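You operate a simulated robot arm through the tools that you are given. There is no shell and no other tool.

You run a simulated robot arm. Do the job below in one go: nothing can be reset, and whatever is moved stays where it is left.

JOB
Slide the red-handled mould against its stops, clamp it, latch the guard shut and close the press.
Fine: both clamps fully shut; press lever back to rest.

Only the result counts: the job must be done as asked and must still hold three seconds after the hand-in. Knocking over, shifting, dropping, spilling or breaking anything else fails it.

ROBOT AND FRAMES
A 7-joint arm with a three-finger gripper, fixed in place. Base frame: the origin is on the floor under the middle of its stand, x ahead of it, y to its left, z up. Units: m, rad, N and s.
It reaches about 1.342 m from its shoulder. Its first joint turns from -2.897 to 2.897 rad. Payload 2.69 kg.
The TCP is the grasp point between the finger pads, 0.03 m short of the fingertips. In the tool frame z runs along the fingers and y along their closing line. The gripper opens to 0.128 m; its body begins 0.117 m behind the TCP.
Orientation is that of the tool frame in the base frame, as a unit quaternion [x, y, z, w]. With the fingers straight down and closing along the base's y, the tool's x points along the base's -x, its y along +y and its z along -z.

CONTROLS
- The arm moves only by the tool apply_moves. Its argument "commands" is a list of rows, each a list of 7 numbers: the turn, a rotation vector about the base's x, y, z in units of 5 degrees (1.0 is 5 degrees), then the shift along the base's x, y, z in units of 50 mm (1.0 is 50 mm), then the closure in counts, from 0 (fully open) to 255 (shut). In form: [[rx, ry, rz, dx, dy, dz, hand], ...]. A call has 1 to 20 rows; each row shifts and turns the commanded pose from where the row before left it. A call with a number of a shift or a turn outside -1 to 1 is refused whole. Rows are played at 5 a second. More than 0.05 m and 0.15 rad between two rows, or a gripper value outside its range, and nothing of the call is played. Where a pose cannot be reached the arm comes as near as it can. A force on the tool above 80 N (or 10 N above the force at the start of the call, whichever is more), or a blocked arm, ends the call early, and 0.2 s more pass. Each finger travels about 0.127 m/s and halts on what it meets, pressing with about 39 N; the grip force reading is that of the motor and also rises with nothing between the fingers. The clock runs only during rows and for 0.2 s after the last one: add rows that do not move to give the fingers time. The reply holds the time, the measured pose of the TCP, the force on the tool along the base axes, the opening and the grip force, in the units named above and with some noise, with the torque about the TCP (base axes, N m) and any sound that the robot's microphone picked up.
- Cameras (640 x 400 px; columns grow to the right, rows downward): "scene" is fixed at [0.3996, -0.6493, 1.3828]; the picture's right is [0.91, -0.40, 0.00], its down [-0.12, -0.28, -0.95] and it looks along [0.39, 0.87, -0.30] (base axes); focal length 309 px, centre (320, 200). "wrist" rides on the gripper at [0.058, 0.054, -0.131] in the tool frame; the picture's right is [-0.68, 0.74, 0.00], its down [-0.62, -0.57, -0.55] and it looks along [-0.40, -0.37, 0.84] (tool axes); focal length 234 px, centre (320, 200). There is no depth. A picture from a camera that has moved, and an enlarged one, comes with that camera's place and axes in the base frame and with its lens.
- grab_frame(camera): a new picture of that camera. No time passes.
- lift_body(by): moves the trunk up (or, below 0, down) by that many m; the arm rides with it, the base frame stays. It gives what a move gives, with no picture.
- inspect(camera, box): a new picture of the part [left, top, right, bottom] of that camera's present view, enlarged. No time passes.
- close_job(): hands the job in; it is judged then, once.

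Places have to be worked out from the pictures, the camera data and where the tool is seen. Open the gripper and draw the arm clear of the work before you hand the job in, unless the task says otherwise.

The tools are called by a JSON object that holds its "op" and its "data". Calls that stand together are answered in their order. apply_moves: Moves the arm, as the interface text tells. Its arguments: {"type":"object","properties":{"commands":{"type":"array","items":{"type":"array","items":{"type":"number"}}}},"required":["commands"]} The other tools are called the same way: lift_body (by) moves the trunk up or down; grab_frame (camera) takes a picture; inspect (camera, box) takes an enlarged picture of a part of a camera's view; close_job () hands the job in.

At the start:

```text
t: 0.0
tcp_pos: [0.7304, -0.0176, 1.3829]
tcp_rot: [0.0, 1.0, 0.0, 0.0]
force: [0.2, -0.8, 0.3]
wrist_torque: [0.0, 0.0, -0.02]
width: 0.1283
gripper_force: 0.1
trunk travel left (down, up): [-0.15, 0.2]
```

scene: 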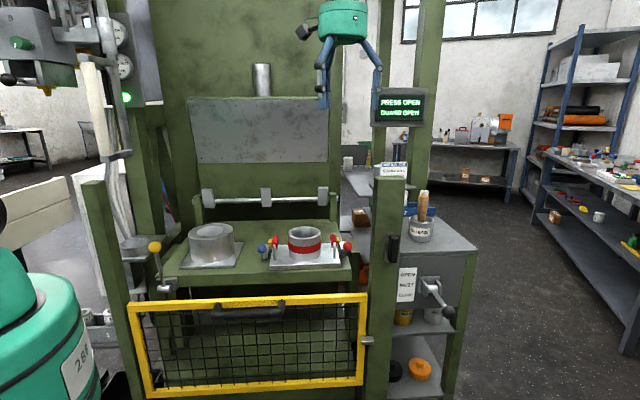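
wrist: 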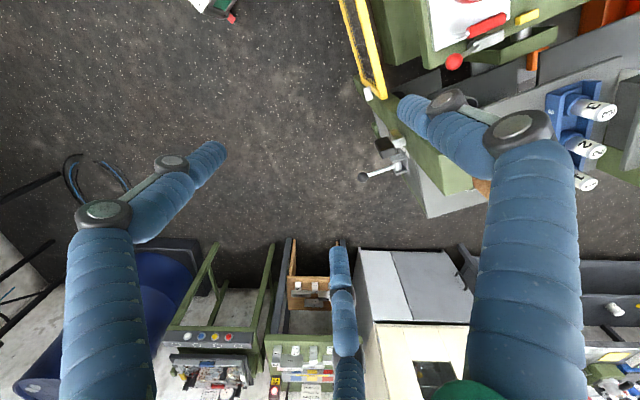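

The scene shows a press with a lowered yellow guard, a platen with two moulds (one with a red band), a lever with yellow knob on the left and a panel on the right. I'll enlarge the key areas first.

{"op": "inspect", "data": {"camera": "scene", "box": [160, 180, 370, 310]}}

{"op": "inspect", "data": {"camera": "scene", "box": [240, 215, 370, 296]}}

{"op": "inspect", "data": {"camera": "scene", "box": [100, 220, 240, 400]}}

{"op": "inspect", "data": {"camera": "scene", "box": [350, 80, 480, 350]}}

{"op": "inspect", "data": {"camera": "scene", "box": [0, 0, 180, 120]}}

```text
3.05 times, centred on (265, 245) of scene
camera zoom: at [0.3996, -0.6493, 1.3828], right [0.91, -0.4, 0.0], down [-0.12, -0.28, -0.95], along [0.39, 0.87, -0.3], focal length 942 px, centre (488, 63)
```

zoom: 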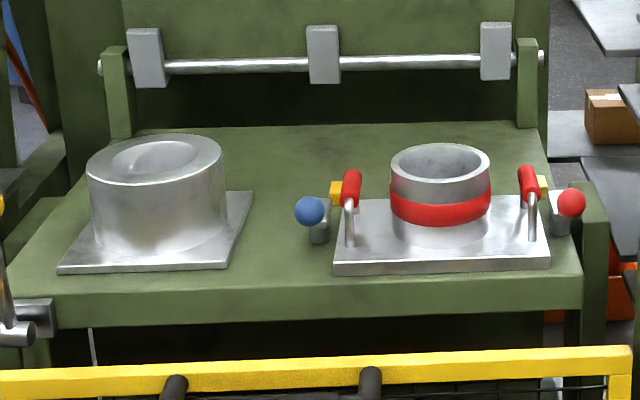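

```text
4.92 times, centred on (305, 256) of scene
camera zoom: at [0.3996, -0.6493, 1.3828], right [0.91, -0.4, 0.0], down [-0.12, -0.28, -0.95], along [0.39, 0.87, -0.3], focal length 1522 px, centre (394, -73)
```

zoom: 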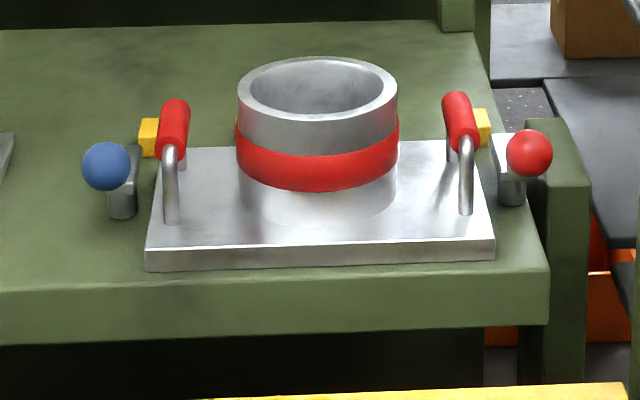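

```text
2.22 times, centred on (170, 310) of scene
camera zoom: at [0.3996, -0.6493, 1.3828], right [0.91, -0.4, 0.0], down [-0.12, -0.28, -0.95], along [0.39, 0.87, -0.3], focal length 687 px, centre (653, -44)
```

zoom: 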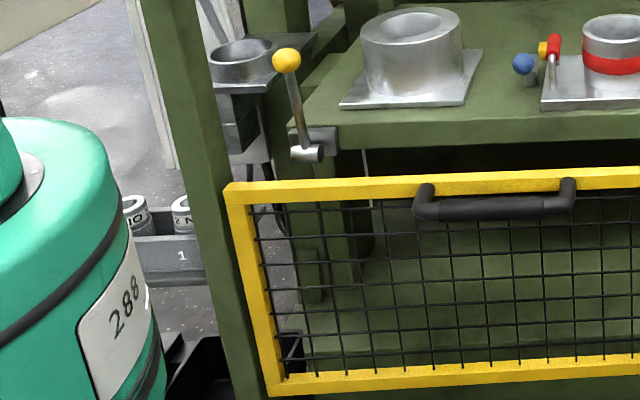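

```text
1.48 times, centred on (415, 215) of scene
camera zoom: at [0.3996, -0.6493, 1.3828], right [0.91, -0.4, 0.0], down [-0.12, -0.28, -0.95], along [0.39, 0.87, -0.3], focal length 458 px, centre (179, 178)
```

zoom: 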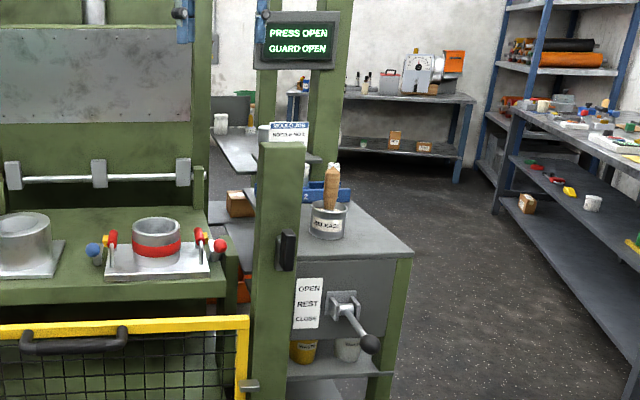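

```text
3.33 times, centred on (90, 60) of scene
camera zoom: at [0.3996, -0.6493, 1.3828], right [0.91, -0.4, 0.0], down [-0.12, -0.28, -0.95], along [0.39, 0.87, -0.3], focal length 1030 px, centre (1087, 667)
```

zoom: 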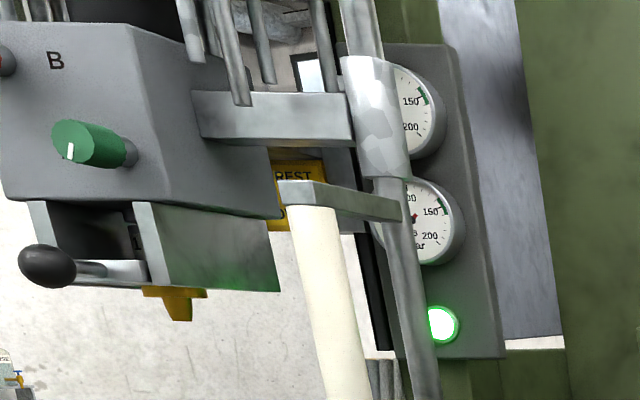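

The red ball triangulates from both cameras to about (0.90, 0.23, 0.89), so the press table is about 0.86 m high. I'll enlarge more details before moving.

{"op": "inspect", "data": {"camera": "scene", "box": [365, 155, 425, 193]}}

{"op": "inspect", "data": {"camera": "scene", "box": [380, 225, 480, 345]}}

{"op": "inspect", "data": {"camera": "scene", "box": [300, 280, 400, 345]}}

{"op": "inspect", "data": {"camera": "wrist", "box": [330, 0, 640, 200]}}

{"op": "inspect", "data": {"camera": "scene", "box": [180, 170, 345, 273]}}

```text
10.53 times, centred on (395, 174) of scene
camera zoom: at [0.3996, -0.6493, 1.3828], right [0.91, -0.4, 0.0], down [-0.12, -0.28, -0.95], along [0.39, 0.87, -0.3], focal length 3253 px, centre (-470, 474)
```

zoom: 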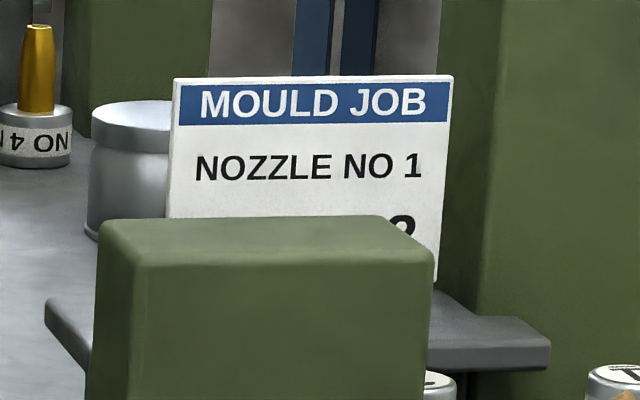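

```text
3.33 times, centred on (430, 285) of scene
camera zoom: at [0.3996, -0.6493, 1.3828], right [0.91, -0.4, 0.0], down [-0.12, -0.28, -0.95], along [0.39, 0.87, -0.3], focal length 1030 px, centre (-47, -83)
```

zoom: 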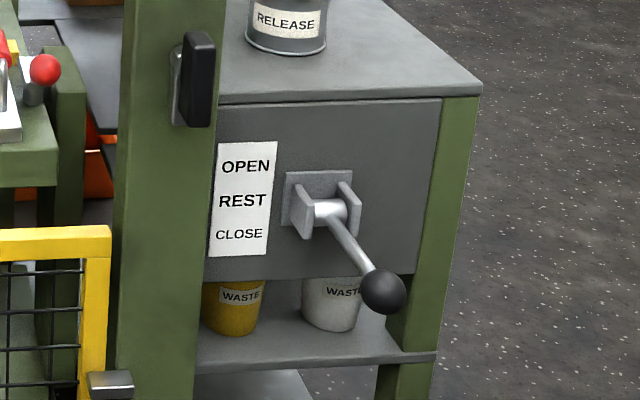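

```text
6.15 times, centred on (350, 312) of scene
camera zoom: at [0.3996, -0.6493, 1.3828], right [0.91, -0.4, 0.0], down [-0.12, -0.28, -0.95], along [0.39, 0.87, -0.3], focal length 1902 px, centre (135, -492)
```

zoom: 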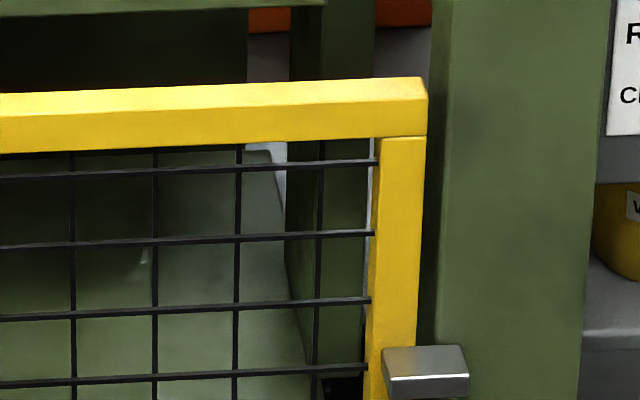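

```text
2.00 times, centred on (485, 100) of wrist
camera zoom: at [0.672, 0.0372, 1.5136], right [0.68, 0.74, 0.0], down [0.62, -0.57, 0.55], along [0.4, -0.37, -0.84], focal length 468 px, centre (-10, 400)
```

zoom: 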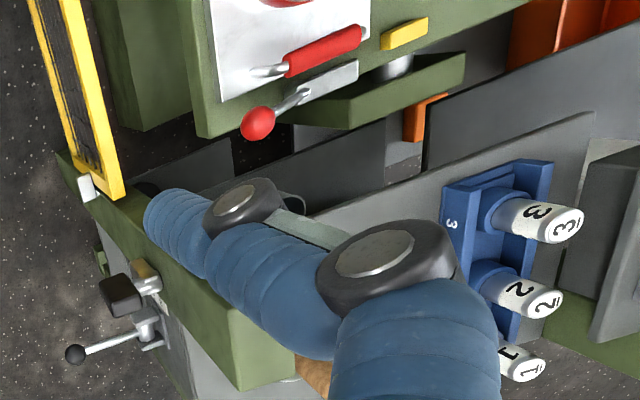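

```text
3.88 times, centred on (262, 222) of scene
camera zoom: at [0.3996, -0.6493, 1.3828], right [0.91, -0.4, 0.0], down [-0.12, -0.28, -0.95], along [0.39, 0.87, -0.3], focal length 1199 px, centre (543, 117)
```

zoom: 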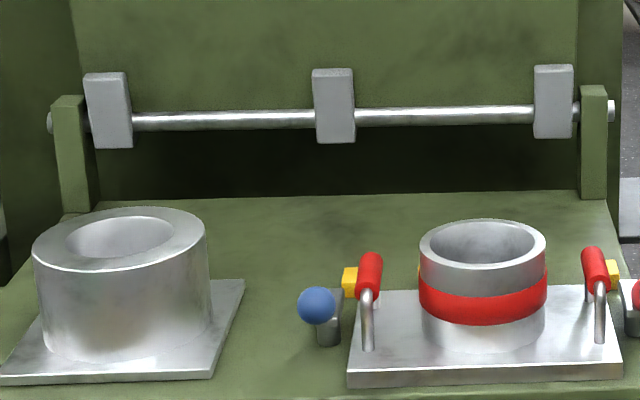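

The yellow blocks look like stops near the mould's rear corners, and the levers with balls look like clamps, but I need closer views. I'll yaw the gripper +90° in place so the wrist camera looks toward the press.

{"op": "apply_moves", "data": {"commands": [[0, 0, 1, 0, 0, 0, 0], [0, 0, 1, 0, 0, 0, 0], [0, 0, 1, 0, 0, 0, 0], [0, 0, 1, 0, 0, 0, 0], [0, 0, 1, 0, 0, 0, 0], [0, 0, 1, 0, 0, 0, 0], [0, 0, 1, 0, 0, 0, 0], [0, 0, 1, 0, 0, 0, 0], [0, 0, 1, 0, 0, 0, 0], [0, 0, 1, 0, 0, 0, 0], [0, 0, 1, 0, 0, 0, 0], [0, 0, 1, 0, 0, 0, 0], [0, 0, 1, 0, 0, 0, 0], [0, 0, 1, 0, 0, 0, 0], [0, 0, 1, 0, 0, 0, 0], [0, 0, 1, 0, 0, 0, 0], [0, 0, 1, 0, 0, 0, 0], [0, 0, 1, 0, 0, 0, 0]]}}

{"op": "grab_frame", "data": {"camera": "wrist"}}

{"op": "grab_frame", "data": {"camera": "scene"}}

```text
t: 3.8
tcp_pos: [0.7305, -0.0171, 1.3839]
tcp_rot: [0.708, -0.707, 0.0, 0.0]
force: [0.3, 0.7, -0.3]
wrist_torque: [-0.01, -0.01, 0.0]
width: 0.1281
gripper_force: 0.1
trunk travel left (down, up): [-0.15, 0.2]
```

```text
taken
camera wrist: at [0.6769, -0.0748, 1.5138], right [-0.74, 0.68, 0.0], down [0.56, 0.62, 0.55], along [0.37, 0.4, -0.84], focal length 234 px, centre (320, 200)
```

wrist: 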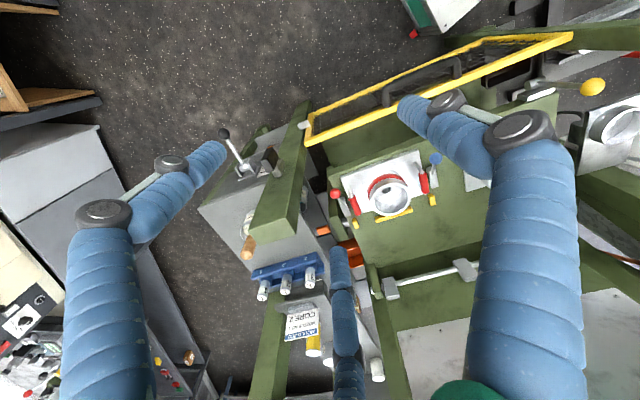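

```text
taken
```

scene: 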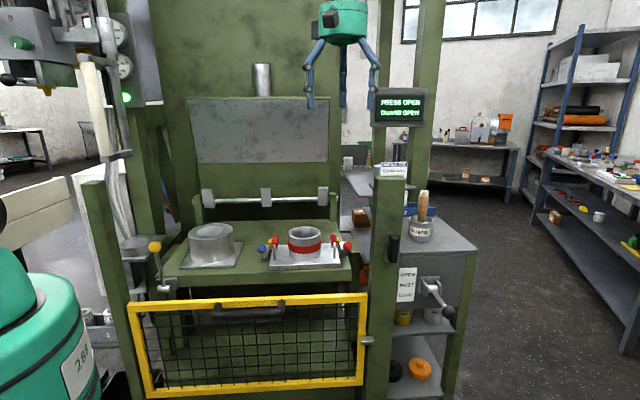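

This view shows the whole mould area; I'll enlarge it.

{"op": "inspect", "data": {"camera": "wrist", "box": [310, 130, 480, 236]}}

{"op": "inspect", "data": {"camera": "wrist", "box": [190, 100, 350, 260]}}

{"op": "inspect", "data": {"camera": "wrist", "box": [290, 20, 640, 180]}}

```text
3.76 times, centred on (395, 183) of wrist
camera zoom: at [0.6769, -0.0748, 1.5138], right [-0.74, 0.68, 0.0], down [0.56, 0.62, 0.55], along [0.37, 0.4, -0.84], focal length 882 px, centre (38, 264)
```

zoom: 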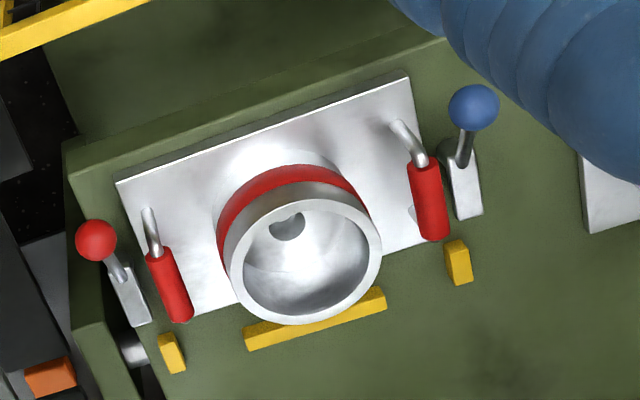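

```text
2.50 times, centred on (270, 180) of wrist
camera zoom: at [0.6769, -0.0748, 1.5138], right [-0.74, 0.68, 0.0], down [0.56, 0.62, 0.55], along [0.37, 0.4, -0.84], focal length 585 px, centre (445, 250)
```

zoom: 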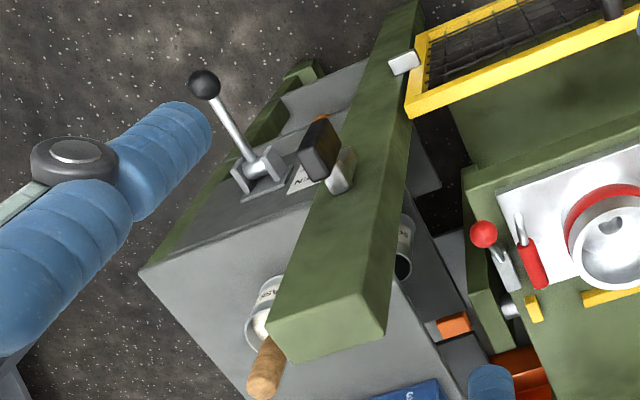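

```text
1.83 times, centred on (465, 100) of wrist
camera zoom: at [0.6769, -0.0748, 1.5138], right [-0.74, 0.68, 0.0], down [0.56, 0.62, 0.55], along [0.37, 0.4, -0.84], focal length 428 px, centre (55, 383)
```

zoom: 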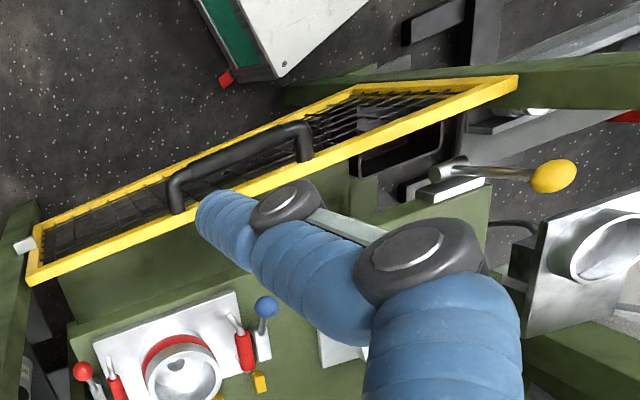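

Triangulating both views, I place the parts as follows:

| Part | Position |
|---|---|
| Red ball | (0.906, 0.248, 0.879) |
| Blue ball | (0.613, 0.351, 0.880) |
| Press axes | right u≈(0.944, -0.33), depth v≈(0.33, 0.944) |
| Guard top | z≈0.77 |
| Guard latch | (0.928, 0.013, 0.97) |
| Press knob | (1.047, -0.111, 0.80) |

Next I'll move above the front of the mould for a close look at the clamps.

{"op": "apply_moves", "data": {"commands": [[0, 0, 0, -0.127, 0.478, -0.698, 0], [0, 0, 0, -0.127, 0.478, -0.698, 0], [0, 0, 0, -0.127, 0.478, -0.698, 0], [0, 0, 0, -0.127, 0.478, -0.698, 0], [0, 0, 0, -0.127, 0.478, -0.698, 0], [0, 0, 0, -0.127, 0.478, -0.698, 0], [0, 0, 0, -0.127, 0.478, -0.698, 0], [0, 0, 0, -0.127, 0.478, -0.698, 0], [0, 0, 0, -0.127, 0.478, -0.698, 0], [0, 0, 0, 0, 0, 0, 0]]}}

{"op": "grab_frame", "data": {"camera": "wrist"}}

{"op": "grab_frame", "data": {"camera": "scene"}}

```text
t: 6.0
tcp_pos: [0.6736, 0.1993, 1.0691]
tcp_rot: [-0.707, 0.707, 0.001, 0.0]
force: [-0.1, 0.4, -0.1]
wrist_torque: [-0.05, 0.02, 0.03]
width: 0.1282
gripper_force: 0.0
trunk travel left (down, up): [-0.15, 0.2]
```

```text
taken
camera wrist: at [0.6206, 0.1406, 1.1998], right [-0.74, 0.68, 0.0], down [0.57, 0.62, 0.55], along [0.37, 0.4, -0.84], focal length 234 px, centre (320, 200)
```

wrist: 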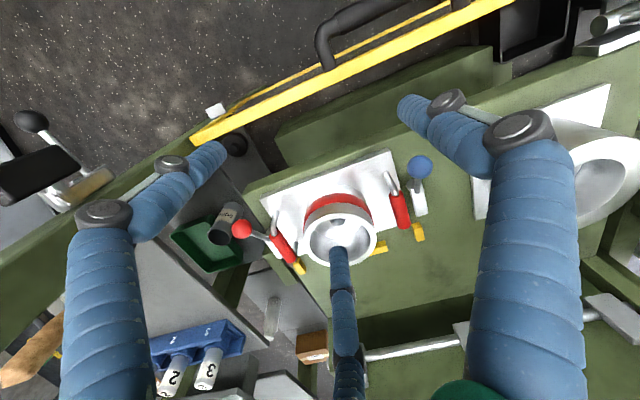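

```text
taken
```

scene: 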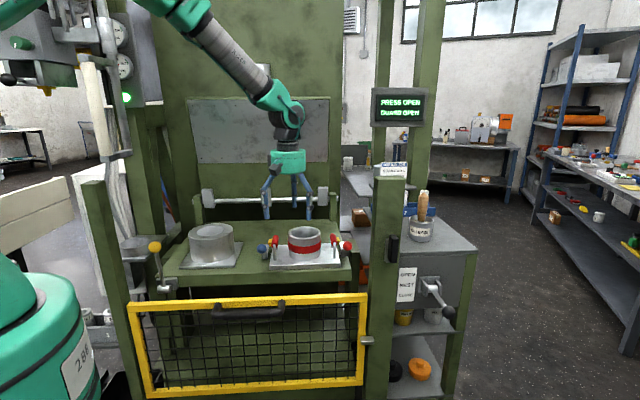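

{"op": "inspect", "data": {"camera": "wrist", "box": [222, 140, 446, 280]}}

{"op": "inspect", "data": {"camera": "wrist", "box": [360, 130, 480, 260]}}

{"op": "inspect", "data": {"camera": "wrist", "box": [222, 190, 318, 280]}}

{"op": "inspect", "data": {"camera": "scene", "box": [250, 220, 362, 290]}}

```text
2.86 times, centred on (334, 210) of wrist
camera zoom: at [0.6206, 0.1406, 1.1998], right [-0.74, 0.68, 0.0], down [0.57, 0.62, 0.55], along [0.37, 0.4, -0.84], focal length 669 px, centre (280, 171)
```

zoom: 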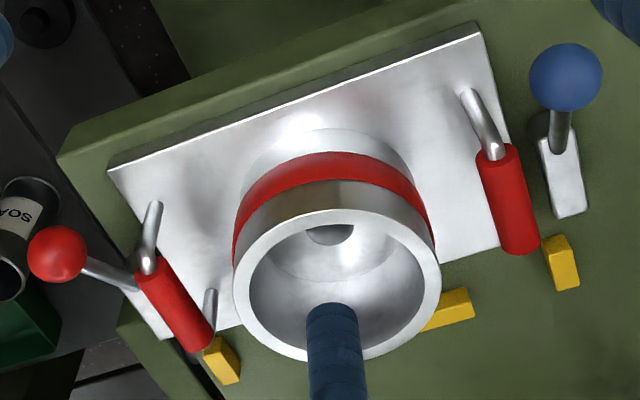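

```text
3.08 times, centred on (420, 195) of wrist
camera zoom: at [0.6206, 0.1406, 1.1998], right [-0.74, 0.68, 0.0], down [0.57, 0.62, 0.55], along [0.37, 0.4, -0.84], focal length 720 px, centre (12, 215)
```

zoom: 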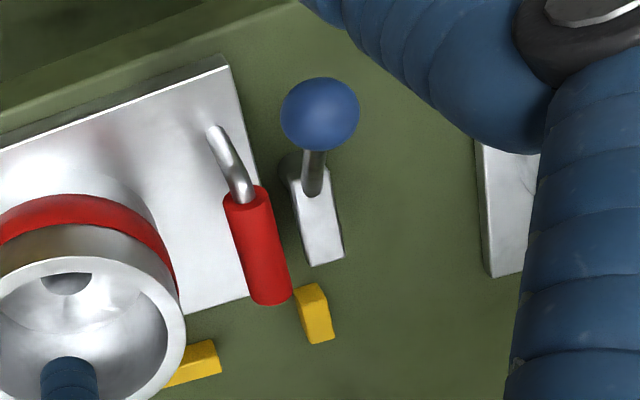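

```text
4.44 times, centred on (270, 235) of wrist
camera zoom: at [0.6206, 0.1406, 1.1998], right [-0.74, 0.68, 0.0], down [0.57, 0.62, 0.55], along [0.37, 0.4, -0.84], focal length 1041 px, centre (542, 44)
```

zoom: 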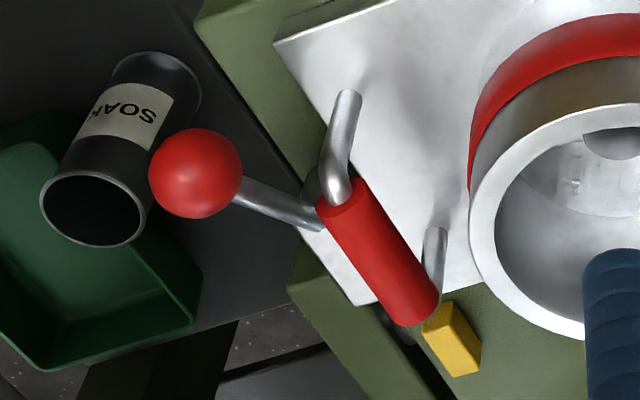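

```text
5.71 times, centred on (306, 255) of scene
camera zoom: at [0.3996, -0.6493, 1.3828], right [0.91, -0.4, 0.0], down [-0.12, -0.28, -0.95], along [0.39, 0.87, -0.3], focal length 1766 px, centre (400, -114)
```

zoom: 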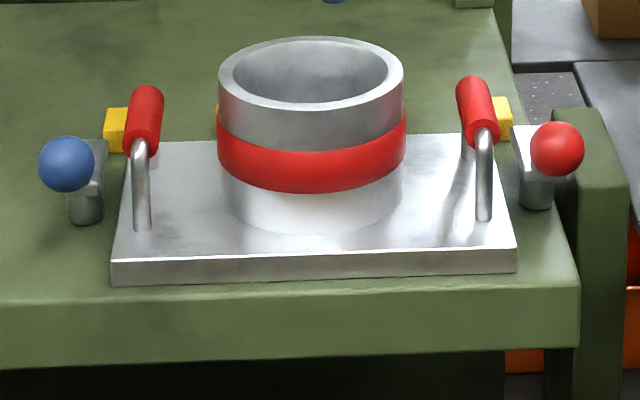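

The clamps are swing clamps: each has a vertical pivot with an arm pointing back and a ball handle pointing forward. The mould needs to slide about 35–40 mm backward (+v) between the yellow side guides to the rear stop. I'll yaw +70° so the two-finger side faces the press, and move to in front of and above the mould.

{"op": "apply_moves", "data": {"commands": [[0, 0, 1, 0.08, 0.025, -0.1, 60], [0, 0, 1, 0.08, 0.025, -0.1, 120], [0, 0, 1, 0.08, 0.025, -0.1, 135], [0, 0, 1, 0.08, 0.025, -0.1, 135], [0, 0, 1, 0.08, 0.025, -0.1, 135], [0, 0, 1, 0.08, 0.025, -0.1, 135], [0, 0, 1, 0.08, 0.025, -0.1, 135], [0, 0, 1, 0.08, 0.025, -0.1, 135], [0, 0, 1, 0.08, 0.025, -0.1, 135], [0, 0, 1, 0.08, 0.025, -0.1, 135], [0, 0, 1, 0.08, 0.025, -0.1, 135], [0, 0, 1, 0.08, 0.025, -0.1, 135], [0, 0, 1, 0.08, 0.025, -0.1, 135], [0, 0, 1, 0.08, 0.025, -0.1, 135], [0, 0, 0, 0, 0, 0, 135]]}}

{"op": "grab_frame", "data": {"camera": "wrist"}}

{"op": "grab_frame", "data": {"camera": "scene"}}

```text
t: 9.2
tcp_pos: [0.7308, 0.2165, 0.9984]
tcp_rot: [0.985, -0.173, 0.0, 0.0]
force: [-0.4, 0.5, -0.4]
wrist_torque: [0.01, 0.05, 0.0]
width: 0.0603
gripper_force: 0.1
trunk travel left (down, up): [-0.15, 0.2]
```

```text
taken
camera wrist: at [0.7666, 0.1454, 1.1289], right [-0.89, -0.46, 0.0], down [-0.39, 0.74, 0.55], along [-0.25, 0.49, -0.84], focal length 234 px, centre (320, 200)
```

wrist: 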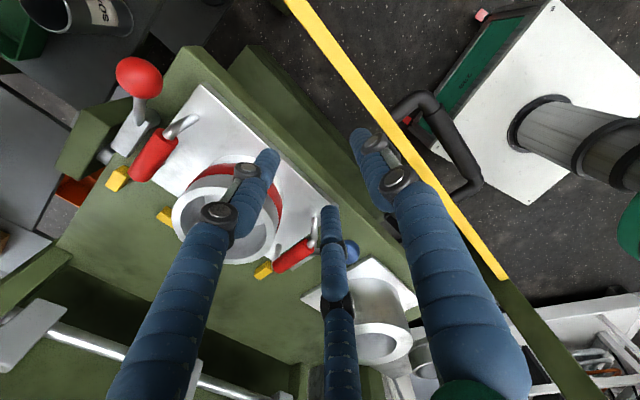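

```text
taken
```

scene: 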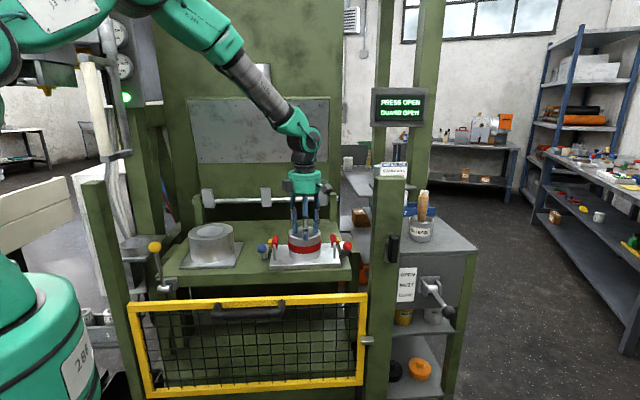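

The plate's front edge fits v≈0.531 with u centred at 0.6135 (press yaw -20°), table z≈0.79 and plate top ≈0.81. I'll descend in front of the plate so the fingertips sit about 8 mm above the table, then advance gently.

{"op": "apply_moves", "data": {"commands": [[0, 0, 0, 0, 0, -0.85, 135], [0, 0, 0, 0, 0, -0.85, 135], [0, 0, 0, 0, 0, -0.85, 135], [0, 0, 0, 0, 0, -0.8, 135], [0, 0, 0, 0, 0, 0, 135]]}}

{"op": "grab_frame", "data": {"camera": "wrist"}}

{"op": "inspect", "data": {"camera": "scene", "box": [240, 200, 370, 300]}}

```text
t: 10.4
tcp_pos: [0.7294, 0.2162, 0.831]
tcp_rot: [0.985, -0.174, 0.0, 0.0]
force: [0.2, 0.5, -0.4]
wrist_torque: [-0.02, 0.06, -0.02]
width: 0.0602
gripper_force: 0.1
trunk travel left (down, up): [-0.15, 0.2]
```

```text
taken
camera wrist: at [0.7667, 0.1452, 0.9612], right [-0.89, -0.46, 0.0], down [-0.39, 0.74, 0.55], along [-0.25, 0.49, -0.84], focal length 234 px, centre (320, 200)
```

wrist: 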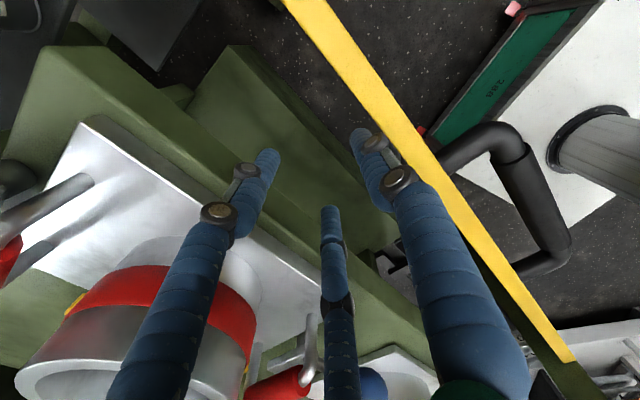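

```text
4.00 times, centred on (305, 250) of scene
camera zoom: at [0.3996, -0.6493, 1.3828], right [0.91, -0.4, 0.0], down [-0.12, -0.28, -0.95], along [0.39, 0.87, -0.3], focal length 1236 px, centre (380, 0)
```

zoom: 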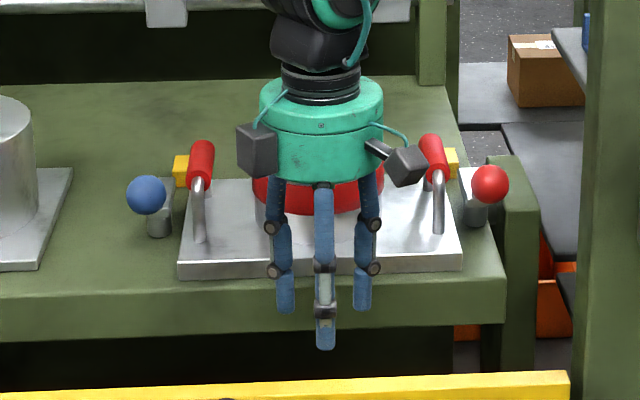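

The fingers are clear of the plate and table edge, and the guard bar is clear of the thumb. I'll advance along +v in 10 mm steps.

{"op": "apply_moves", "data": {"commands": [[0, 0, 0, 0.0684, 0.188, 0, 135], [0, 0, 0, 0.0684, 0.188, 0, 135], [0, 0, 0, 0.0684, 0.188, 0, 135], [0, 0, 0, 0.0684, 0.188, 0, 135], [0, 0, 0, 0.0342, 0.094, 0, 135], [0, 0, 0, 0.0342, 0.094, 0, 135]]}}

{"op": "inspect", "data": {"camera": "scene", "box": [240, 200, 370, 300]}}

{"op": "grab_frame", "data": {"camera": "wrist"}}

```text
t: 11.8
tcp_pos: [0.7469, 0.2616, 0.8325]
tcp_rot: [0.985, -0.174, -0.001, 0.0]
force: [-2.5, -5.3, 1.7]
wrist_torque: [-0.02, 0.01, 0.1]
width: 0.0592
gripper_force: 0.1
trunk travel left (down, up): [-0.15, 0.2]
```

```text
4.00 times, centred on (305, 250) of scene
camera zoom: at [0.3996, -0.6493, 1.3828], right [0.91, -0.4, 0.0], down [-0.12, -0.28, -0.95], along [0.39, 0.87, -0.3], focal length 1236 px, centre (380, 0)
```

zoom: 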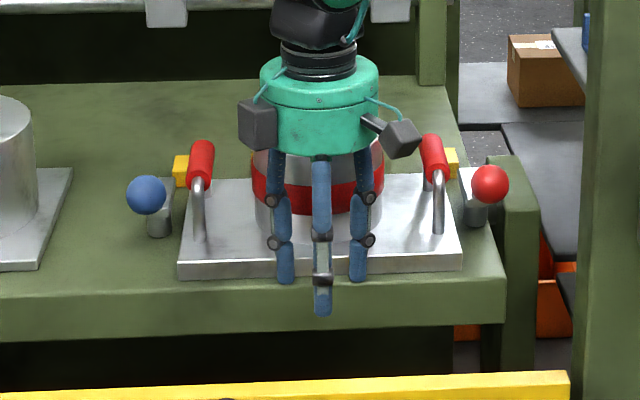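

```text
taken
camera wrist: at [0.7827, 0.1918, 0.9618], right [-0.89, -0.46, 0.0], down [-0.38, 0.74, 0.55], along [-0.25, 0.49, -0.84], focal length 234 px, centre (320, 200)
```

wrist: 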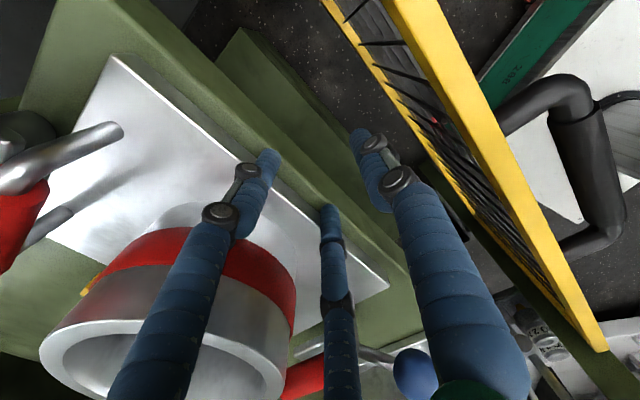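

Contact is confirmed (about 6 N against +v) at TCP v≈0.501. I'll continue pushing in 5 mm steps.

{"op": "apply_moves", "data": {"commands": [[0, 0, 0, 0.0342, 0.094, 0, 135], [0, 0, 0, 0.0342, 0.094, 0, 135], [0, 0, 0, 0.0342, 0.094, 0, 135], [0, 0, 0, 0.0342, 0.094, 0, 135], [0, 0, 0, 0.0342, 0.094, 0, 135]]}}

{"op": "inspect", "data": {"camera": "scene", "box": [240, 200, 370, 300]}}

```text
t: 13.0
tcp_pos: [0.7549, 0.2865, 0.8317]
tcp_rot: [0.985, -0.173, 0.0, 0.0]
force: [-2.3, -5.2, -0.4]
wrist_torque: [0.0, -0.04, -0.03]
width: 0.0587
gripper_force: 0.0
trunk travel left (down, up): [-0.15, 0.2]
```

```text
4.00 times, centred on (305, 250) of scene
camera zoom: at [0.3996, -0.6493, 1.3828], right [0.91, -0.4, 0.0], down [-0.12, -0.28, -0.95], along [0.39, 0.87, -0.3], focal length 1236 px, centre (380, 0)
```

zoom: 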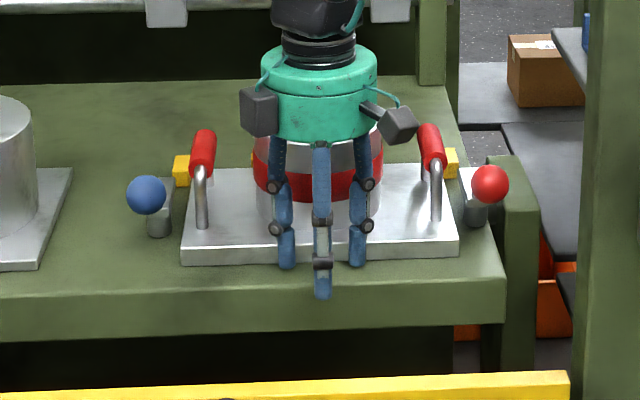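

The mould is sliding with about 6 N of friction. I'll continue in 3 mm steps, watching for the stop.

{"op": "apply_moves", "data": {"commands": [[0, 0, 0, 0.0205, 0.0564, 0, 135], [0, 0, 0, 0.0205, 0.0564, 0, 135], [0, 0, 0, 0.0205, 0.0564, 0, 135], [0, 0, 0, 0.0205, 0.0564, 0, 135]]}}

{"op": "inspect", "data": {"camera": "scene", "box": [240, 200, 370, 300]}}

{"op": "grab_frame", "data": {"camera": "wrist"}}

```text
t: 14.0
tcp_pos: [0.7607, 0.2972, 0.8313]
tcp_rot: [0.985, -0.173, -0.001, 0.0]
force: [-2.6, -5.0, 0.0]
wrist_torque: [-0.03, 0.01, 0.06]
width: 0.0591
gripper_force: 0.2
trunk travel left (down, up): [-0.15, 0.2]
```

```text
4.00 times, centred on (305, 250) of scene
camera zoom: at [0.3996, -0.6493, 1.3828], right [0.91, -0.4, 0.0], down [-0.12, -0.28, -0.95], along [0.39, 0.87, -0.3], focal length 1236 px, centre (380, 0)
```

zoom: 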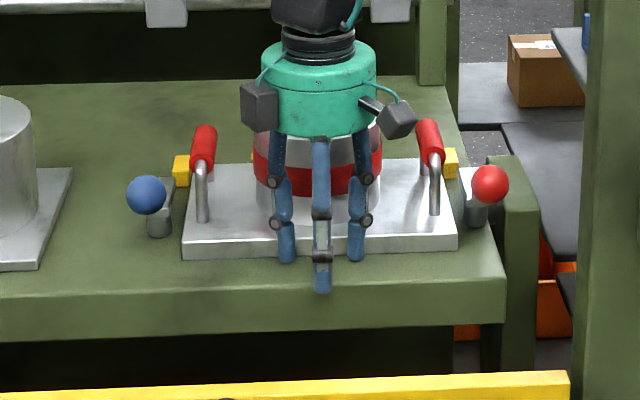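

```text
taken
camera wrist: at [0.7958, 0.2267, 0.9622], right [-0.89, -0.46, 0.0], down [-0.39, 0.74, 0.55], along [-0.25, 0.49, -0.84], focal length 234 px, centre (320, 200)
```

wrist: 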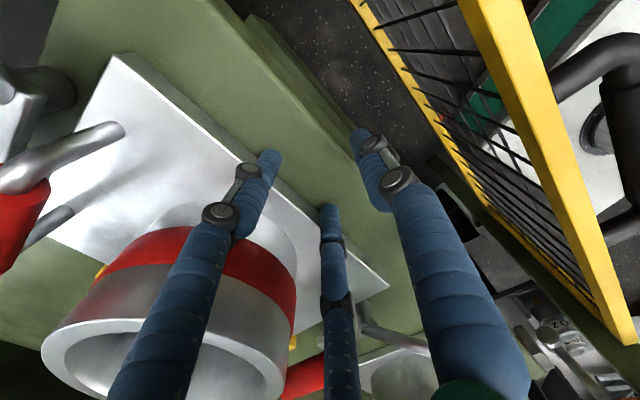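

There is no stop yet at TCP v≈0.539. I'll continue with a few more 3 mm steps.

{"op": "apply_moves", "data": {"commands": [[0, 0, 0, 0.0205, 0.0564, 0, 135], [0, 0, 0, 0.0205, 0.0564, 0, 135], [0, 0, 0, 0.0205, 0.0564, 0, 135]]}}

{"op": "inspect", "data": {"camera": "scene", "box": [240, 200, 370, 300]}}

```text
t: 14.8
tcp_pos: [0.7617, 0.3048, 0.8316]
tcp_rot: [0.985, -0.173, 0.0, 0.001]
force: [-1.9, -4.7, 2.8]
wrist_torque: [-0.04, 0.0, -0.01]
width: 0.0591
gripper_force: 0.0
trunk travel left (down, up): [-0.15, 0.2]
```

```text
4.00 times, centred on (305, 250) of scene
camera zoom: at [0.3996, -0.6493, 1.3828], right [0.91, -0.4, 0.0], down [-0.12, -0.28, -0.95], along [0.39, 0.87, -0.3], focal length 1236 px, centre (380, 0)
```

zoom: 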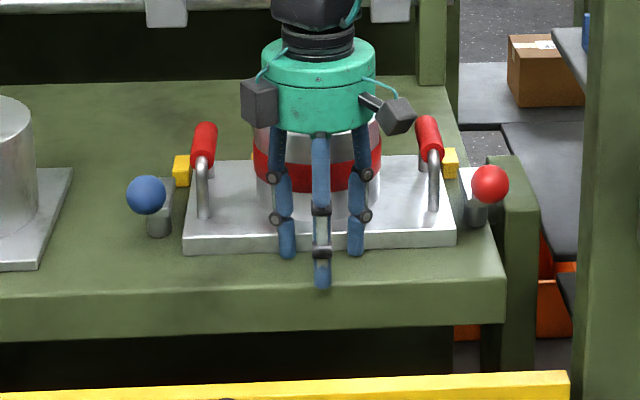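

It is still sliding freely (about 5 N) at v≈0.547. I'll keep going in 3 mm steps.

{"op": "apply_moves", "data": {"commands": [[0, 0, 0, 0.0205, 0.0564, 0, 135], [0, 0, 0, 0.0205, 0.0564, 0, 135], [0, 0, 0, 0.0205, 0.0564, 0, 135]]}}

{"op": "inspect", "data": {"camera": "scene", "box": [240, 200, 370, 300]}}

```text
t: 15.6
tcp_pos: [0.7623, 0.3095, 0.8294]
tcp_rot: [0.985, -0.173, -0.002, 0.001]
force: [-12.4, -54.1, 6.0]
wrist_torque: [-1.06, -0.15, 0.16]
width: 0.0539
gripper_force: 0.0
trunk travel left (down, up): [-0.15, 0.2]
```

```text
4.00 times, centred on (305, 250) of scene
camera zoom: at [0.3996, -0.6493, 1.3828], right [0.91, -0.4, 0.0], down [-0.12, -0.28, -0.95], along [0.39, 0.87, -0.3], focal length 1236 px, centre (380, 0)
```

zoom: 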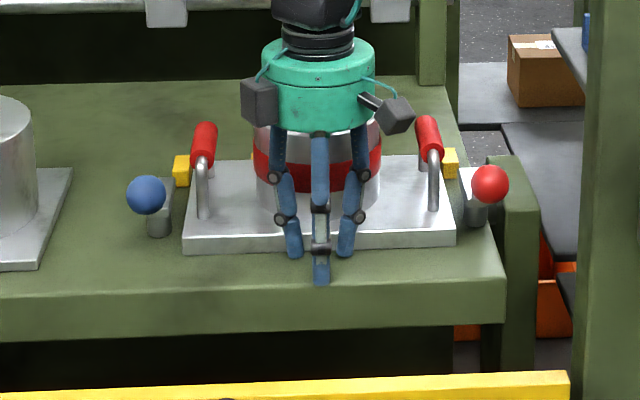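

The force rose to 55 N and the plate no longer moves, so it is against the rear stop. I'll back off and rise to check its seating from above.

{"op": "apply_moves", "data": {"commands": [[0, 0, 0, -0.137, -0.376, 0, 135], [0, 0, 0, -0.137, -0.376, 0, 135], [0, 0, 0, -0.137, -0.376, 0, 135], [0, 0, 0, -0.1, -0.27, 0.8, 135], [0, 0, 0, 0, 0, 0.95, 135], [0, 0, 0, 0, 0, 0.95, 135], [0, 0, 0, 0, 0, 0.95, 135], [0, 0, 0, 0, 0, 0, 135]]}}

{"op": "grab_frame", "data": {"camera": "wrist"}}

{"op": "inspect", "data": {"camera": "scene", "box": [240, 200, 370, 300]}}

```text
t: 17.4
tcp_pos: [0.7363, 0.2438, 1.015]
tcp_rot: [0.985, -0.174, 0.0, 0.0]
force: [-0.4, 0.3, 0.8]
wrist_torque: [0.01, -0.04, 0.03]
width: 0.0605
gripper_force: 0.0
trunk travel left (down, up): [-0.15, 0.2]
```

```text
taken
camera wrist: at [0.7733, 0.1724, 1.146], right [-0.89, -0.46, 0.0], down [-0.39, 0.74, 0.55], along [-0.25, 0.49, -0.84], focal length 234 px, centre (320, 200)
```

wrist: 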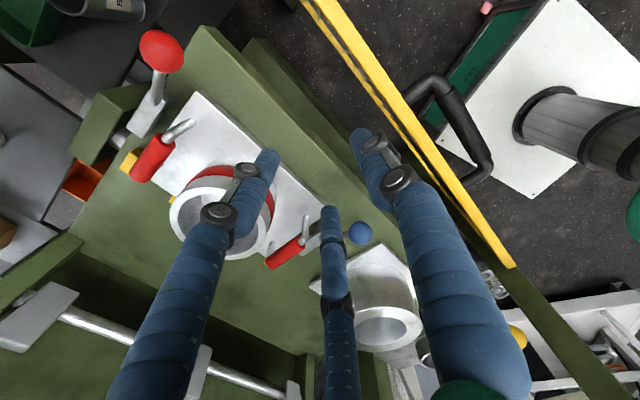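

```text
4.00 times, centred on (305, 250) of scene
camera zoom: at [0.3996, -0.6493, 1.3828], right [0.91, -0.4, 0.0], down [-0.12, -0.28, -0.95], along [0.39, 0.87, -0.3], focal length 1236 px, centre (380, 0)
```

zoom: 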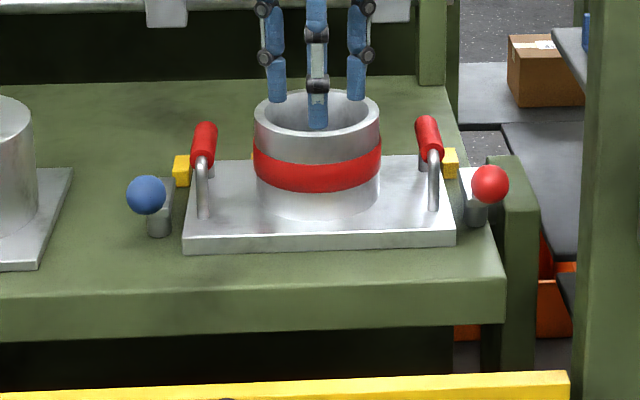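

The mould sits back. I'll zoom in on the stops and clamps from here.

{"op": "inspect", "data": {"camera": "wrist", "box": [90, 20, 280, 270]}}

{"op": "inspect", "data": {"camera": "wrist", "box": [230, 190, 390, 290]}}

```text
1.60 times, centred on (185, 145) of wrist
camera zoom: at [0.7733, 0.1724, 1.146], right [-0.89, -0.46, 0.0], down [-0.39, 0.74, 0.55], along [-0.25, 0.49, -0.84], focal length 375 px, centre (536, 288)
```

zoom: 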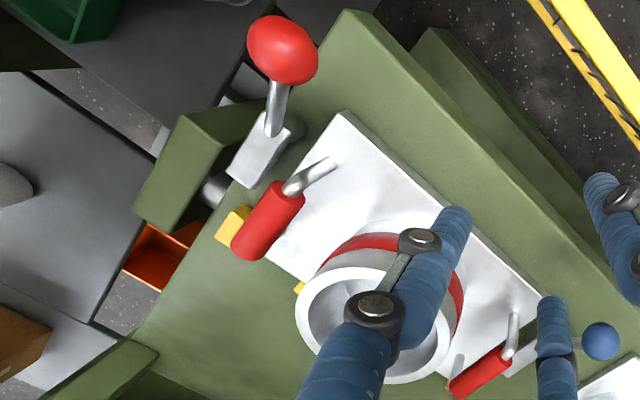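

```text
4.00 times, centred on (310, 240) of wrist
camera zoom: at [0.7733, 0.1724, 1.146], right [-0.89, -0.46, 0.0], down [-0.39, 0.74, 0.55], along [-0.25, 0.49, -0.84], focal length 937 px, centre (360, 40)
```

zoom: 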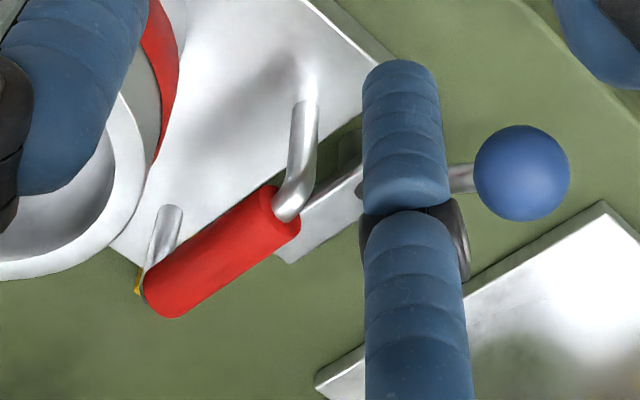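

There is a green frame block just right of the red clamp, so I need to check whether the red handle clears it. I'll move the wrist camera toward the red clamp.

{"op": "apply_moves", "data": {"commands": [[0, 0, 0, 0.86, 0.0, 0, 135], [0, 0, 0, 0.86, 0.0, 0, 135], [0, 0, 0, 0.86, 0.0, 0, 135], [0, 0, 0, 0.86, 0.0, 0, 135], [0, 0, 0, 0.86, 0.0, 0, 135], [0, 0, 0, 0, 0, 0, 135]]}}

{"op": "grab_frame", "data": {"camera": "wrist"}}

{"op": "grab_frame", "data": {"camera": "scene"}}

```text
t: 18.8
tcp_pos: [0.956, 0.2443, 1.014]
tcp_rot: [0.985, -0.173, -0.001, 0.0]
force: [-0.4, 0.0, -0.3]
wrist_torque: [0.02, 0.02, -0.01]
width: 0.0603
gripper_force: 0.2
trunk travel left (down, up): [-0.15, 0.2]
```

```text
taken
camera wrist: at [0.9918, 0.1736, 1.1437], right [-0.89, -0.46, 0.0], down [-0.38, 0.74, 0.55], along [-0.25, 0.49, -0.84], focal length 234 px, centre (320, 200)
```

wrist: 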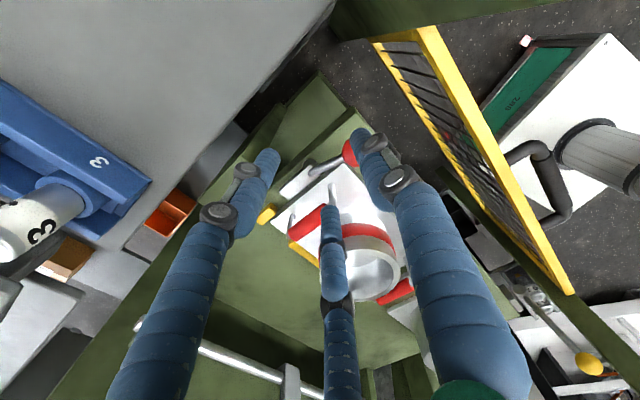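

```text
taken
```

scene: 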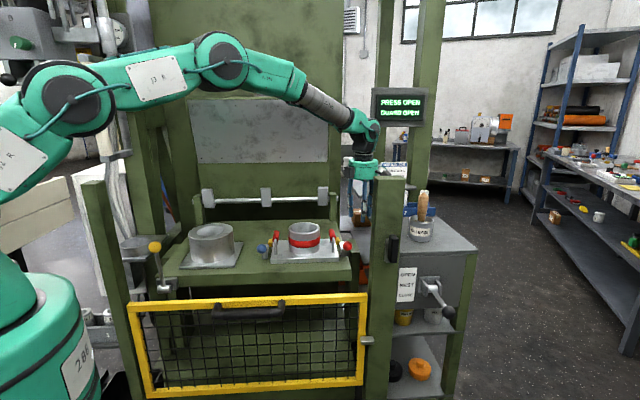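

{"op": "inspect", "data": {"camera": "wrist", "box": [235, 90, 425, 280]}}

{"op": "inspect", "data": {"camera": "scene", "box": [300, 215, 380, 300]}}

```text
2.11 times, centred on (330, 185) of wrist
camera zoom: at [0.9918, 0.1736, 1.1437], right [-0.89, -0.46, 0.0], down [-0.38, 0.74, 0.55], along [-0.25, 0.49, -0.84], focal length 493 px, centre (299, 232)
```

zoom: 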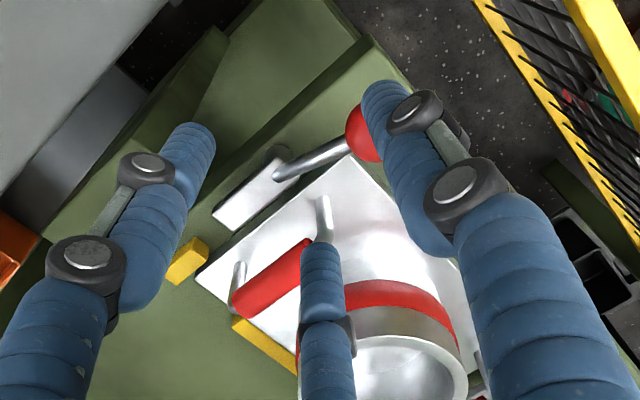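

```text
4.71 times, centred on (340, 258) of scene
camera zoom: at [0.3996, -0.6493, 1.3828], right [0.91, -0.4, 0.0], down [-0.12, -0.28, -0.95], along [0.39, 0.87, -0.3], focal length 1454 px, centre (226, -71)
```

zoom: 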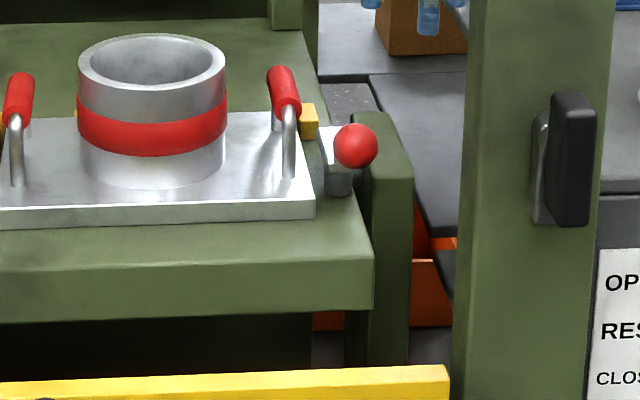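

The plate is flush against the rear yellow stop. For the red clamp, the ball is at (u 0.770, v 0.546) and the pivot at (0.769, 0.617), so it should swing toward +u to bring the arm over the plate. I'll close the fingers into a poker, position left of the red ball, and look before touching.

{"op": "apply_moves", "data": {"commands": [[0, 0, 0, -0.674, 0.093, 0, 200], [0, 0, 0, -0.674, 0.093, 0, 255], [0, 0, 0, -0.674, 0.093, 0, 255], [0, 0, 0, 0, 0, -0.6, 255], [0, 0, 0, 0, 0, -0.6, 255], [0, 0, 0, 0, 0, 0, 255]]}}

{"op": "grab_frame", "data": {"camera": "wrist"}}

{"op": "inspect", "data": {"camera": "scene", "box": [260, 200, 380, 275]}}

```text
t: 20.2
tcp_pos: [0.8551, 0.2582, 0.9538]
tcp_rot: [0.985, -0.174, 0.0, -0.001]
force: [0.4, 0.9, 0.1]
wrist_torque: [0.0, 0.05, -0.01]
width: 0.0017
gripper_force: 31.5
trunk travel left (down, up): [-0.15, 0.2]
```

```text
taken
camera wrist: at [0.8911, 0.1881, 1.0844], right [-0.89, -0.46, 0.0], down [-0.38, 0.74, 0.55], along [-0.25, 0.49, -0.84], focal length 234 px, centre (320, 200)
```

wrist: 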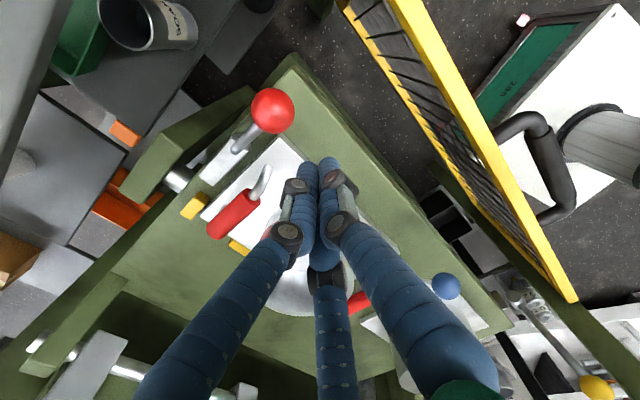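

```text
5.33 times, centred on (320, 238) of scene
camera zoom: at [0.3996, -0.6493, 1.3828], right [0.91, -0.4, 0.0], down [-0.12, -0.28, -0.95], along [0.39, 0.87, -0.3], focal length 1648 px, centre (320, 0)
```

zoom: 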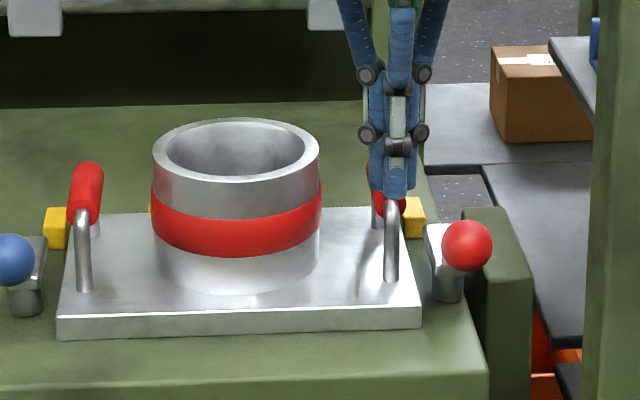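

The closed fingers form a slim poker left of the red ball and in front of the mould handle. I'll descend to ball height and make first contact toward +u.

{"op": "apply_moves", "data": {"commands": [[0, 0, 0, 0, 0, -0.55, 255], [0, 0, 0, 0, 0, -0.55, 255], [0, 0, 0, 0.188, -0.0684, 0, 255], [0, 0, 0, 0.188, -0.0684, 0, 255], [0, 0, 0, 0, 0, 0, 255]]}}

{"op": "grab_frame", "data": {"camera": "wrist"}}

{"op": "inspect", "data": {"camera": "scene", "box": [260, 200, 380, 275]}}

```text
t: 21.4
tcp_pos: [0.8724, 0.2521, 0.8974]
tcp_rot: [0.985, -0.173, 0.0, 0.001]
force: [-3.7, 1.2, -1.0]
wrist_torque: [0.03, 0.03, -0.01]
width: 0.002
gripper_force: 30.9
trunk travel left (down, up): [-0.15, 0.2]
```

```text
taken
camera wrist: at [0.9089, 0.1811, 1.029], right [-0.89, -0.46, 0.0], down [-0.38, 0.74, 0.55], along [-0.25, 0.49, -0.84], focal length 234 px, centre (320, 200)
```

wrist: 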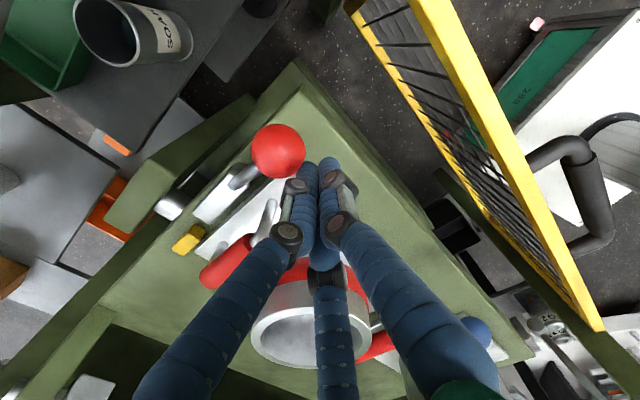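

```text
5.33 times, centred on (320, 238) of scene
camera zoom: at [0.3996, -0.6493, 1.3828], right [0.91, -0.4, 0.0], down [-0.12, -0.28, -0.95], along [0.39, 0.87, -0.3], focal length 1648 px, centre (320, 0)
```

zoom: 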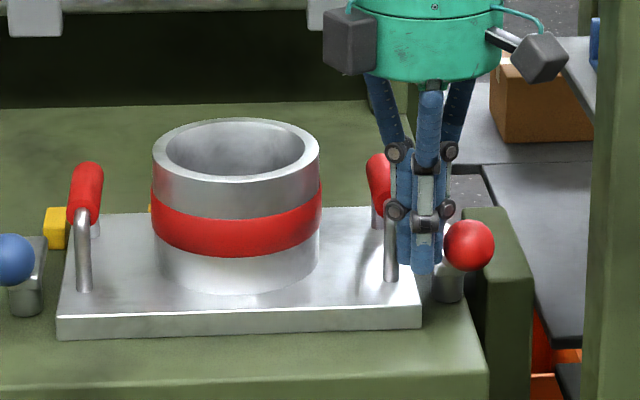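

Contact with the red ball shows about 4 N. I'll push it along its arc.

{"op": "apply_moves", "data": {"commands": [[0, 0, 0, 0.246, 0.01, 0, 255], [0, 0, 0, 0.25, -0.07, 0, 255], [0, 0, 0, 0.24, -0.044, 0, 255], [0, 0, 0, 0.24, -0.044, 0, 255]]}}

{"op": "grab_frame", "data": {"camera": "wrist"}}

{"op": "inspect", "data": {"camera": "scene", "box": [260, 200, 380, 275]}}

```text
t: 22.4
tcp_pos: [0.9218, 0.2427, 0.8994]
tcp_rot: [0.985, -0.174, 0.001, 0.0]
force: [0.7, -0.2, 0.5]
wrist_torque: [0.01, -0.01, 0.0]
width: 0.0024
gripper_force: 31.8
trunk travel left (down, up): [-0.15, 0.2]
```

```text
taken
camera wrist: at [0.9579, 0.1738, 1.0291], right [-0.89, -0.46, 0.0], down [-0.39, 0.74, 0.55], along [-0.25, 0.49, -0.84], focal length 234 px, centre (320, 200)
```

wrist: 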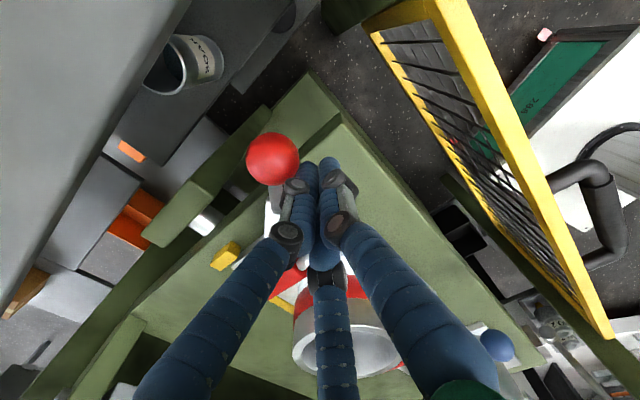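

```text
5.33 times, centred on (320, 238) of scene
camera zoom: at [0.3996, -0.6493, 1.3828], right [0.91, -0.4, 0.0], down [-0.12, -0.28, -0.95], along [0.39, 0.87, -0.3], focal length 1648 px, centre (320, 0)
```

zoom: 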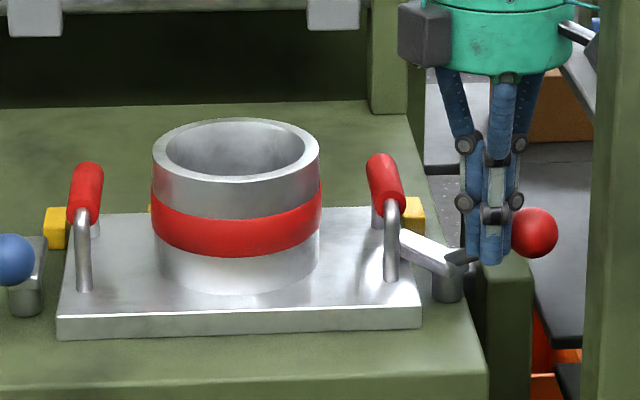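

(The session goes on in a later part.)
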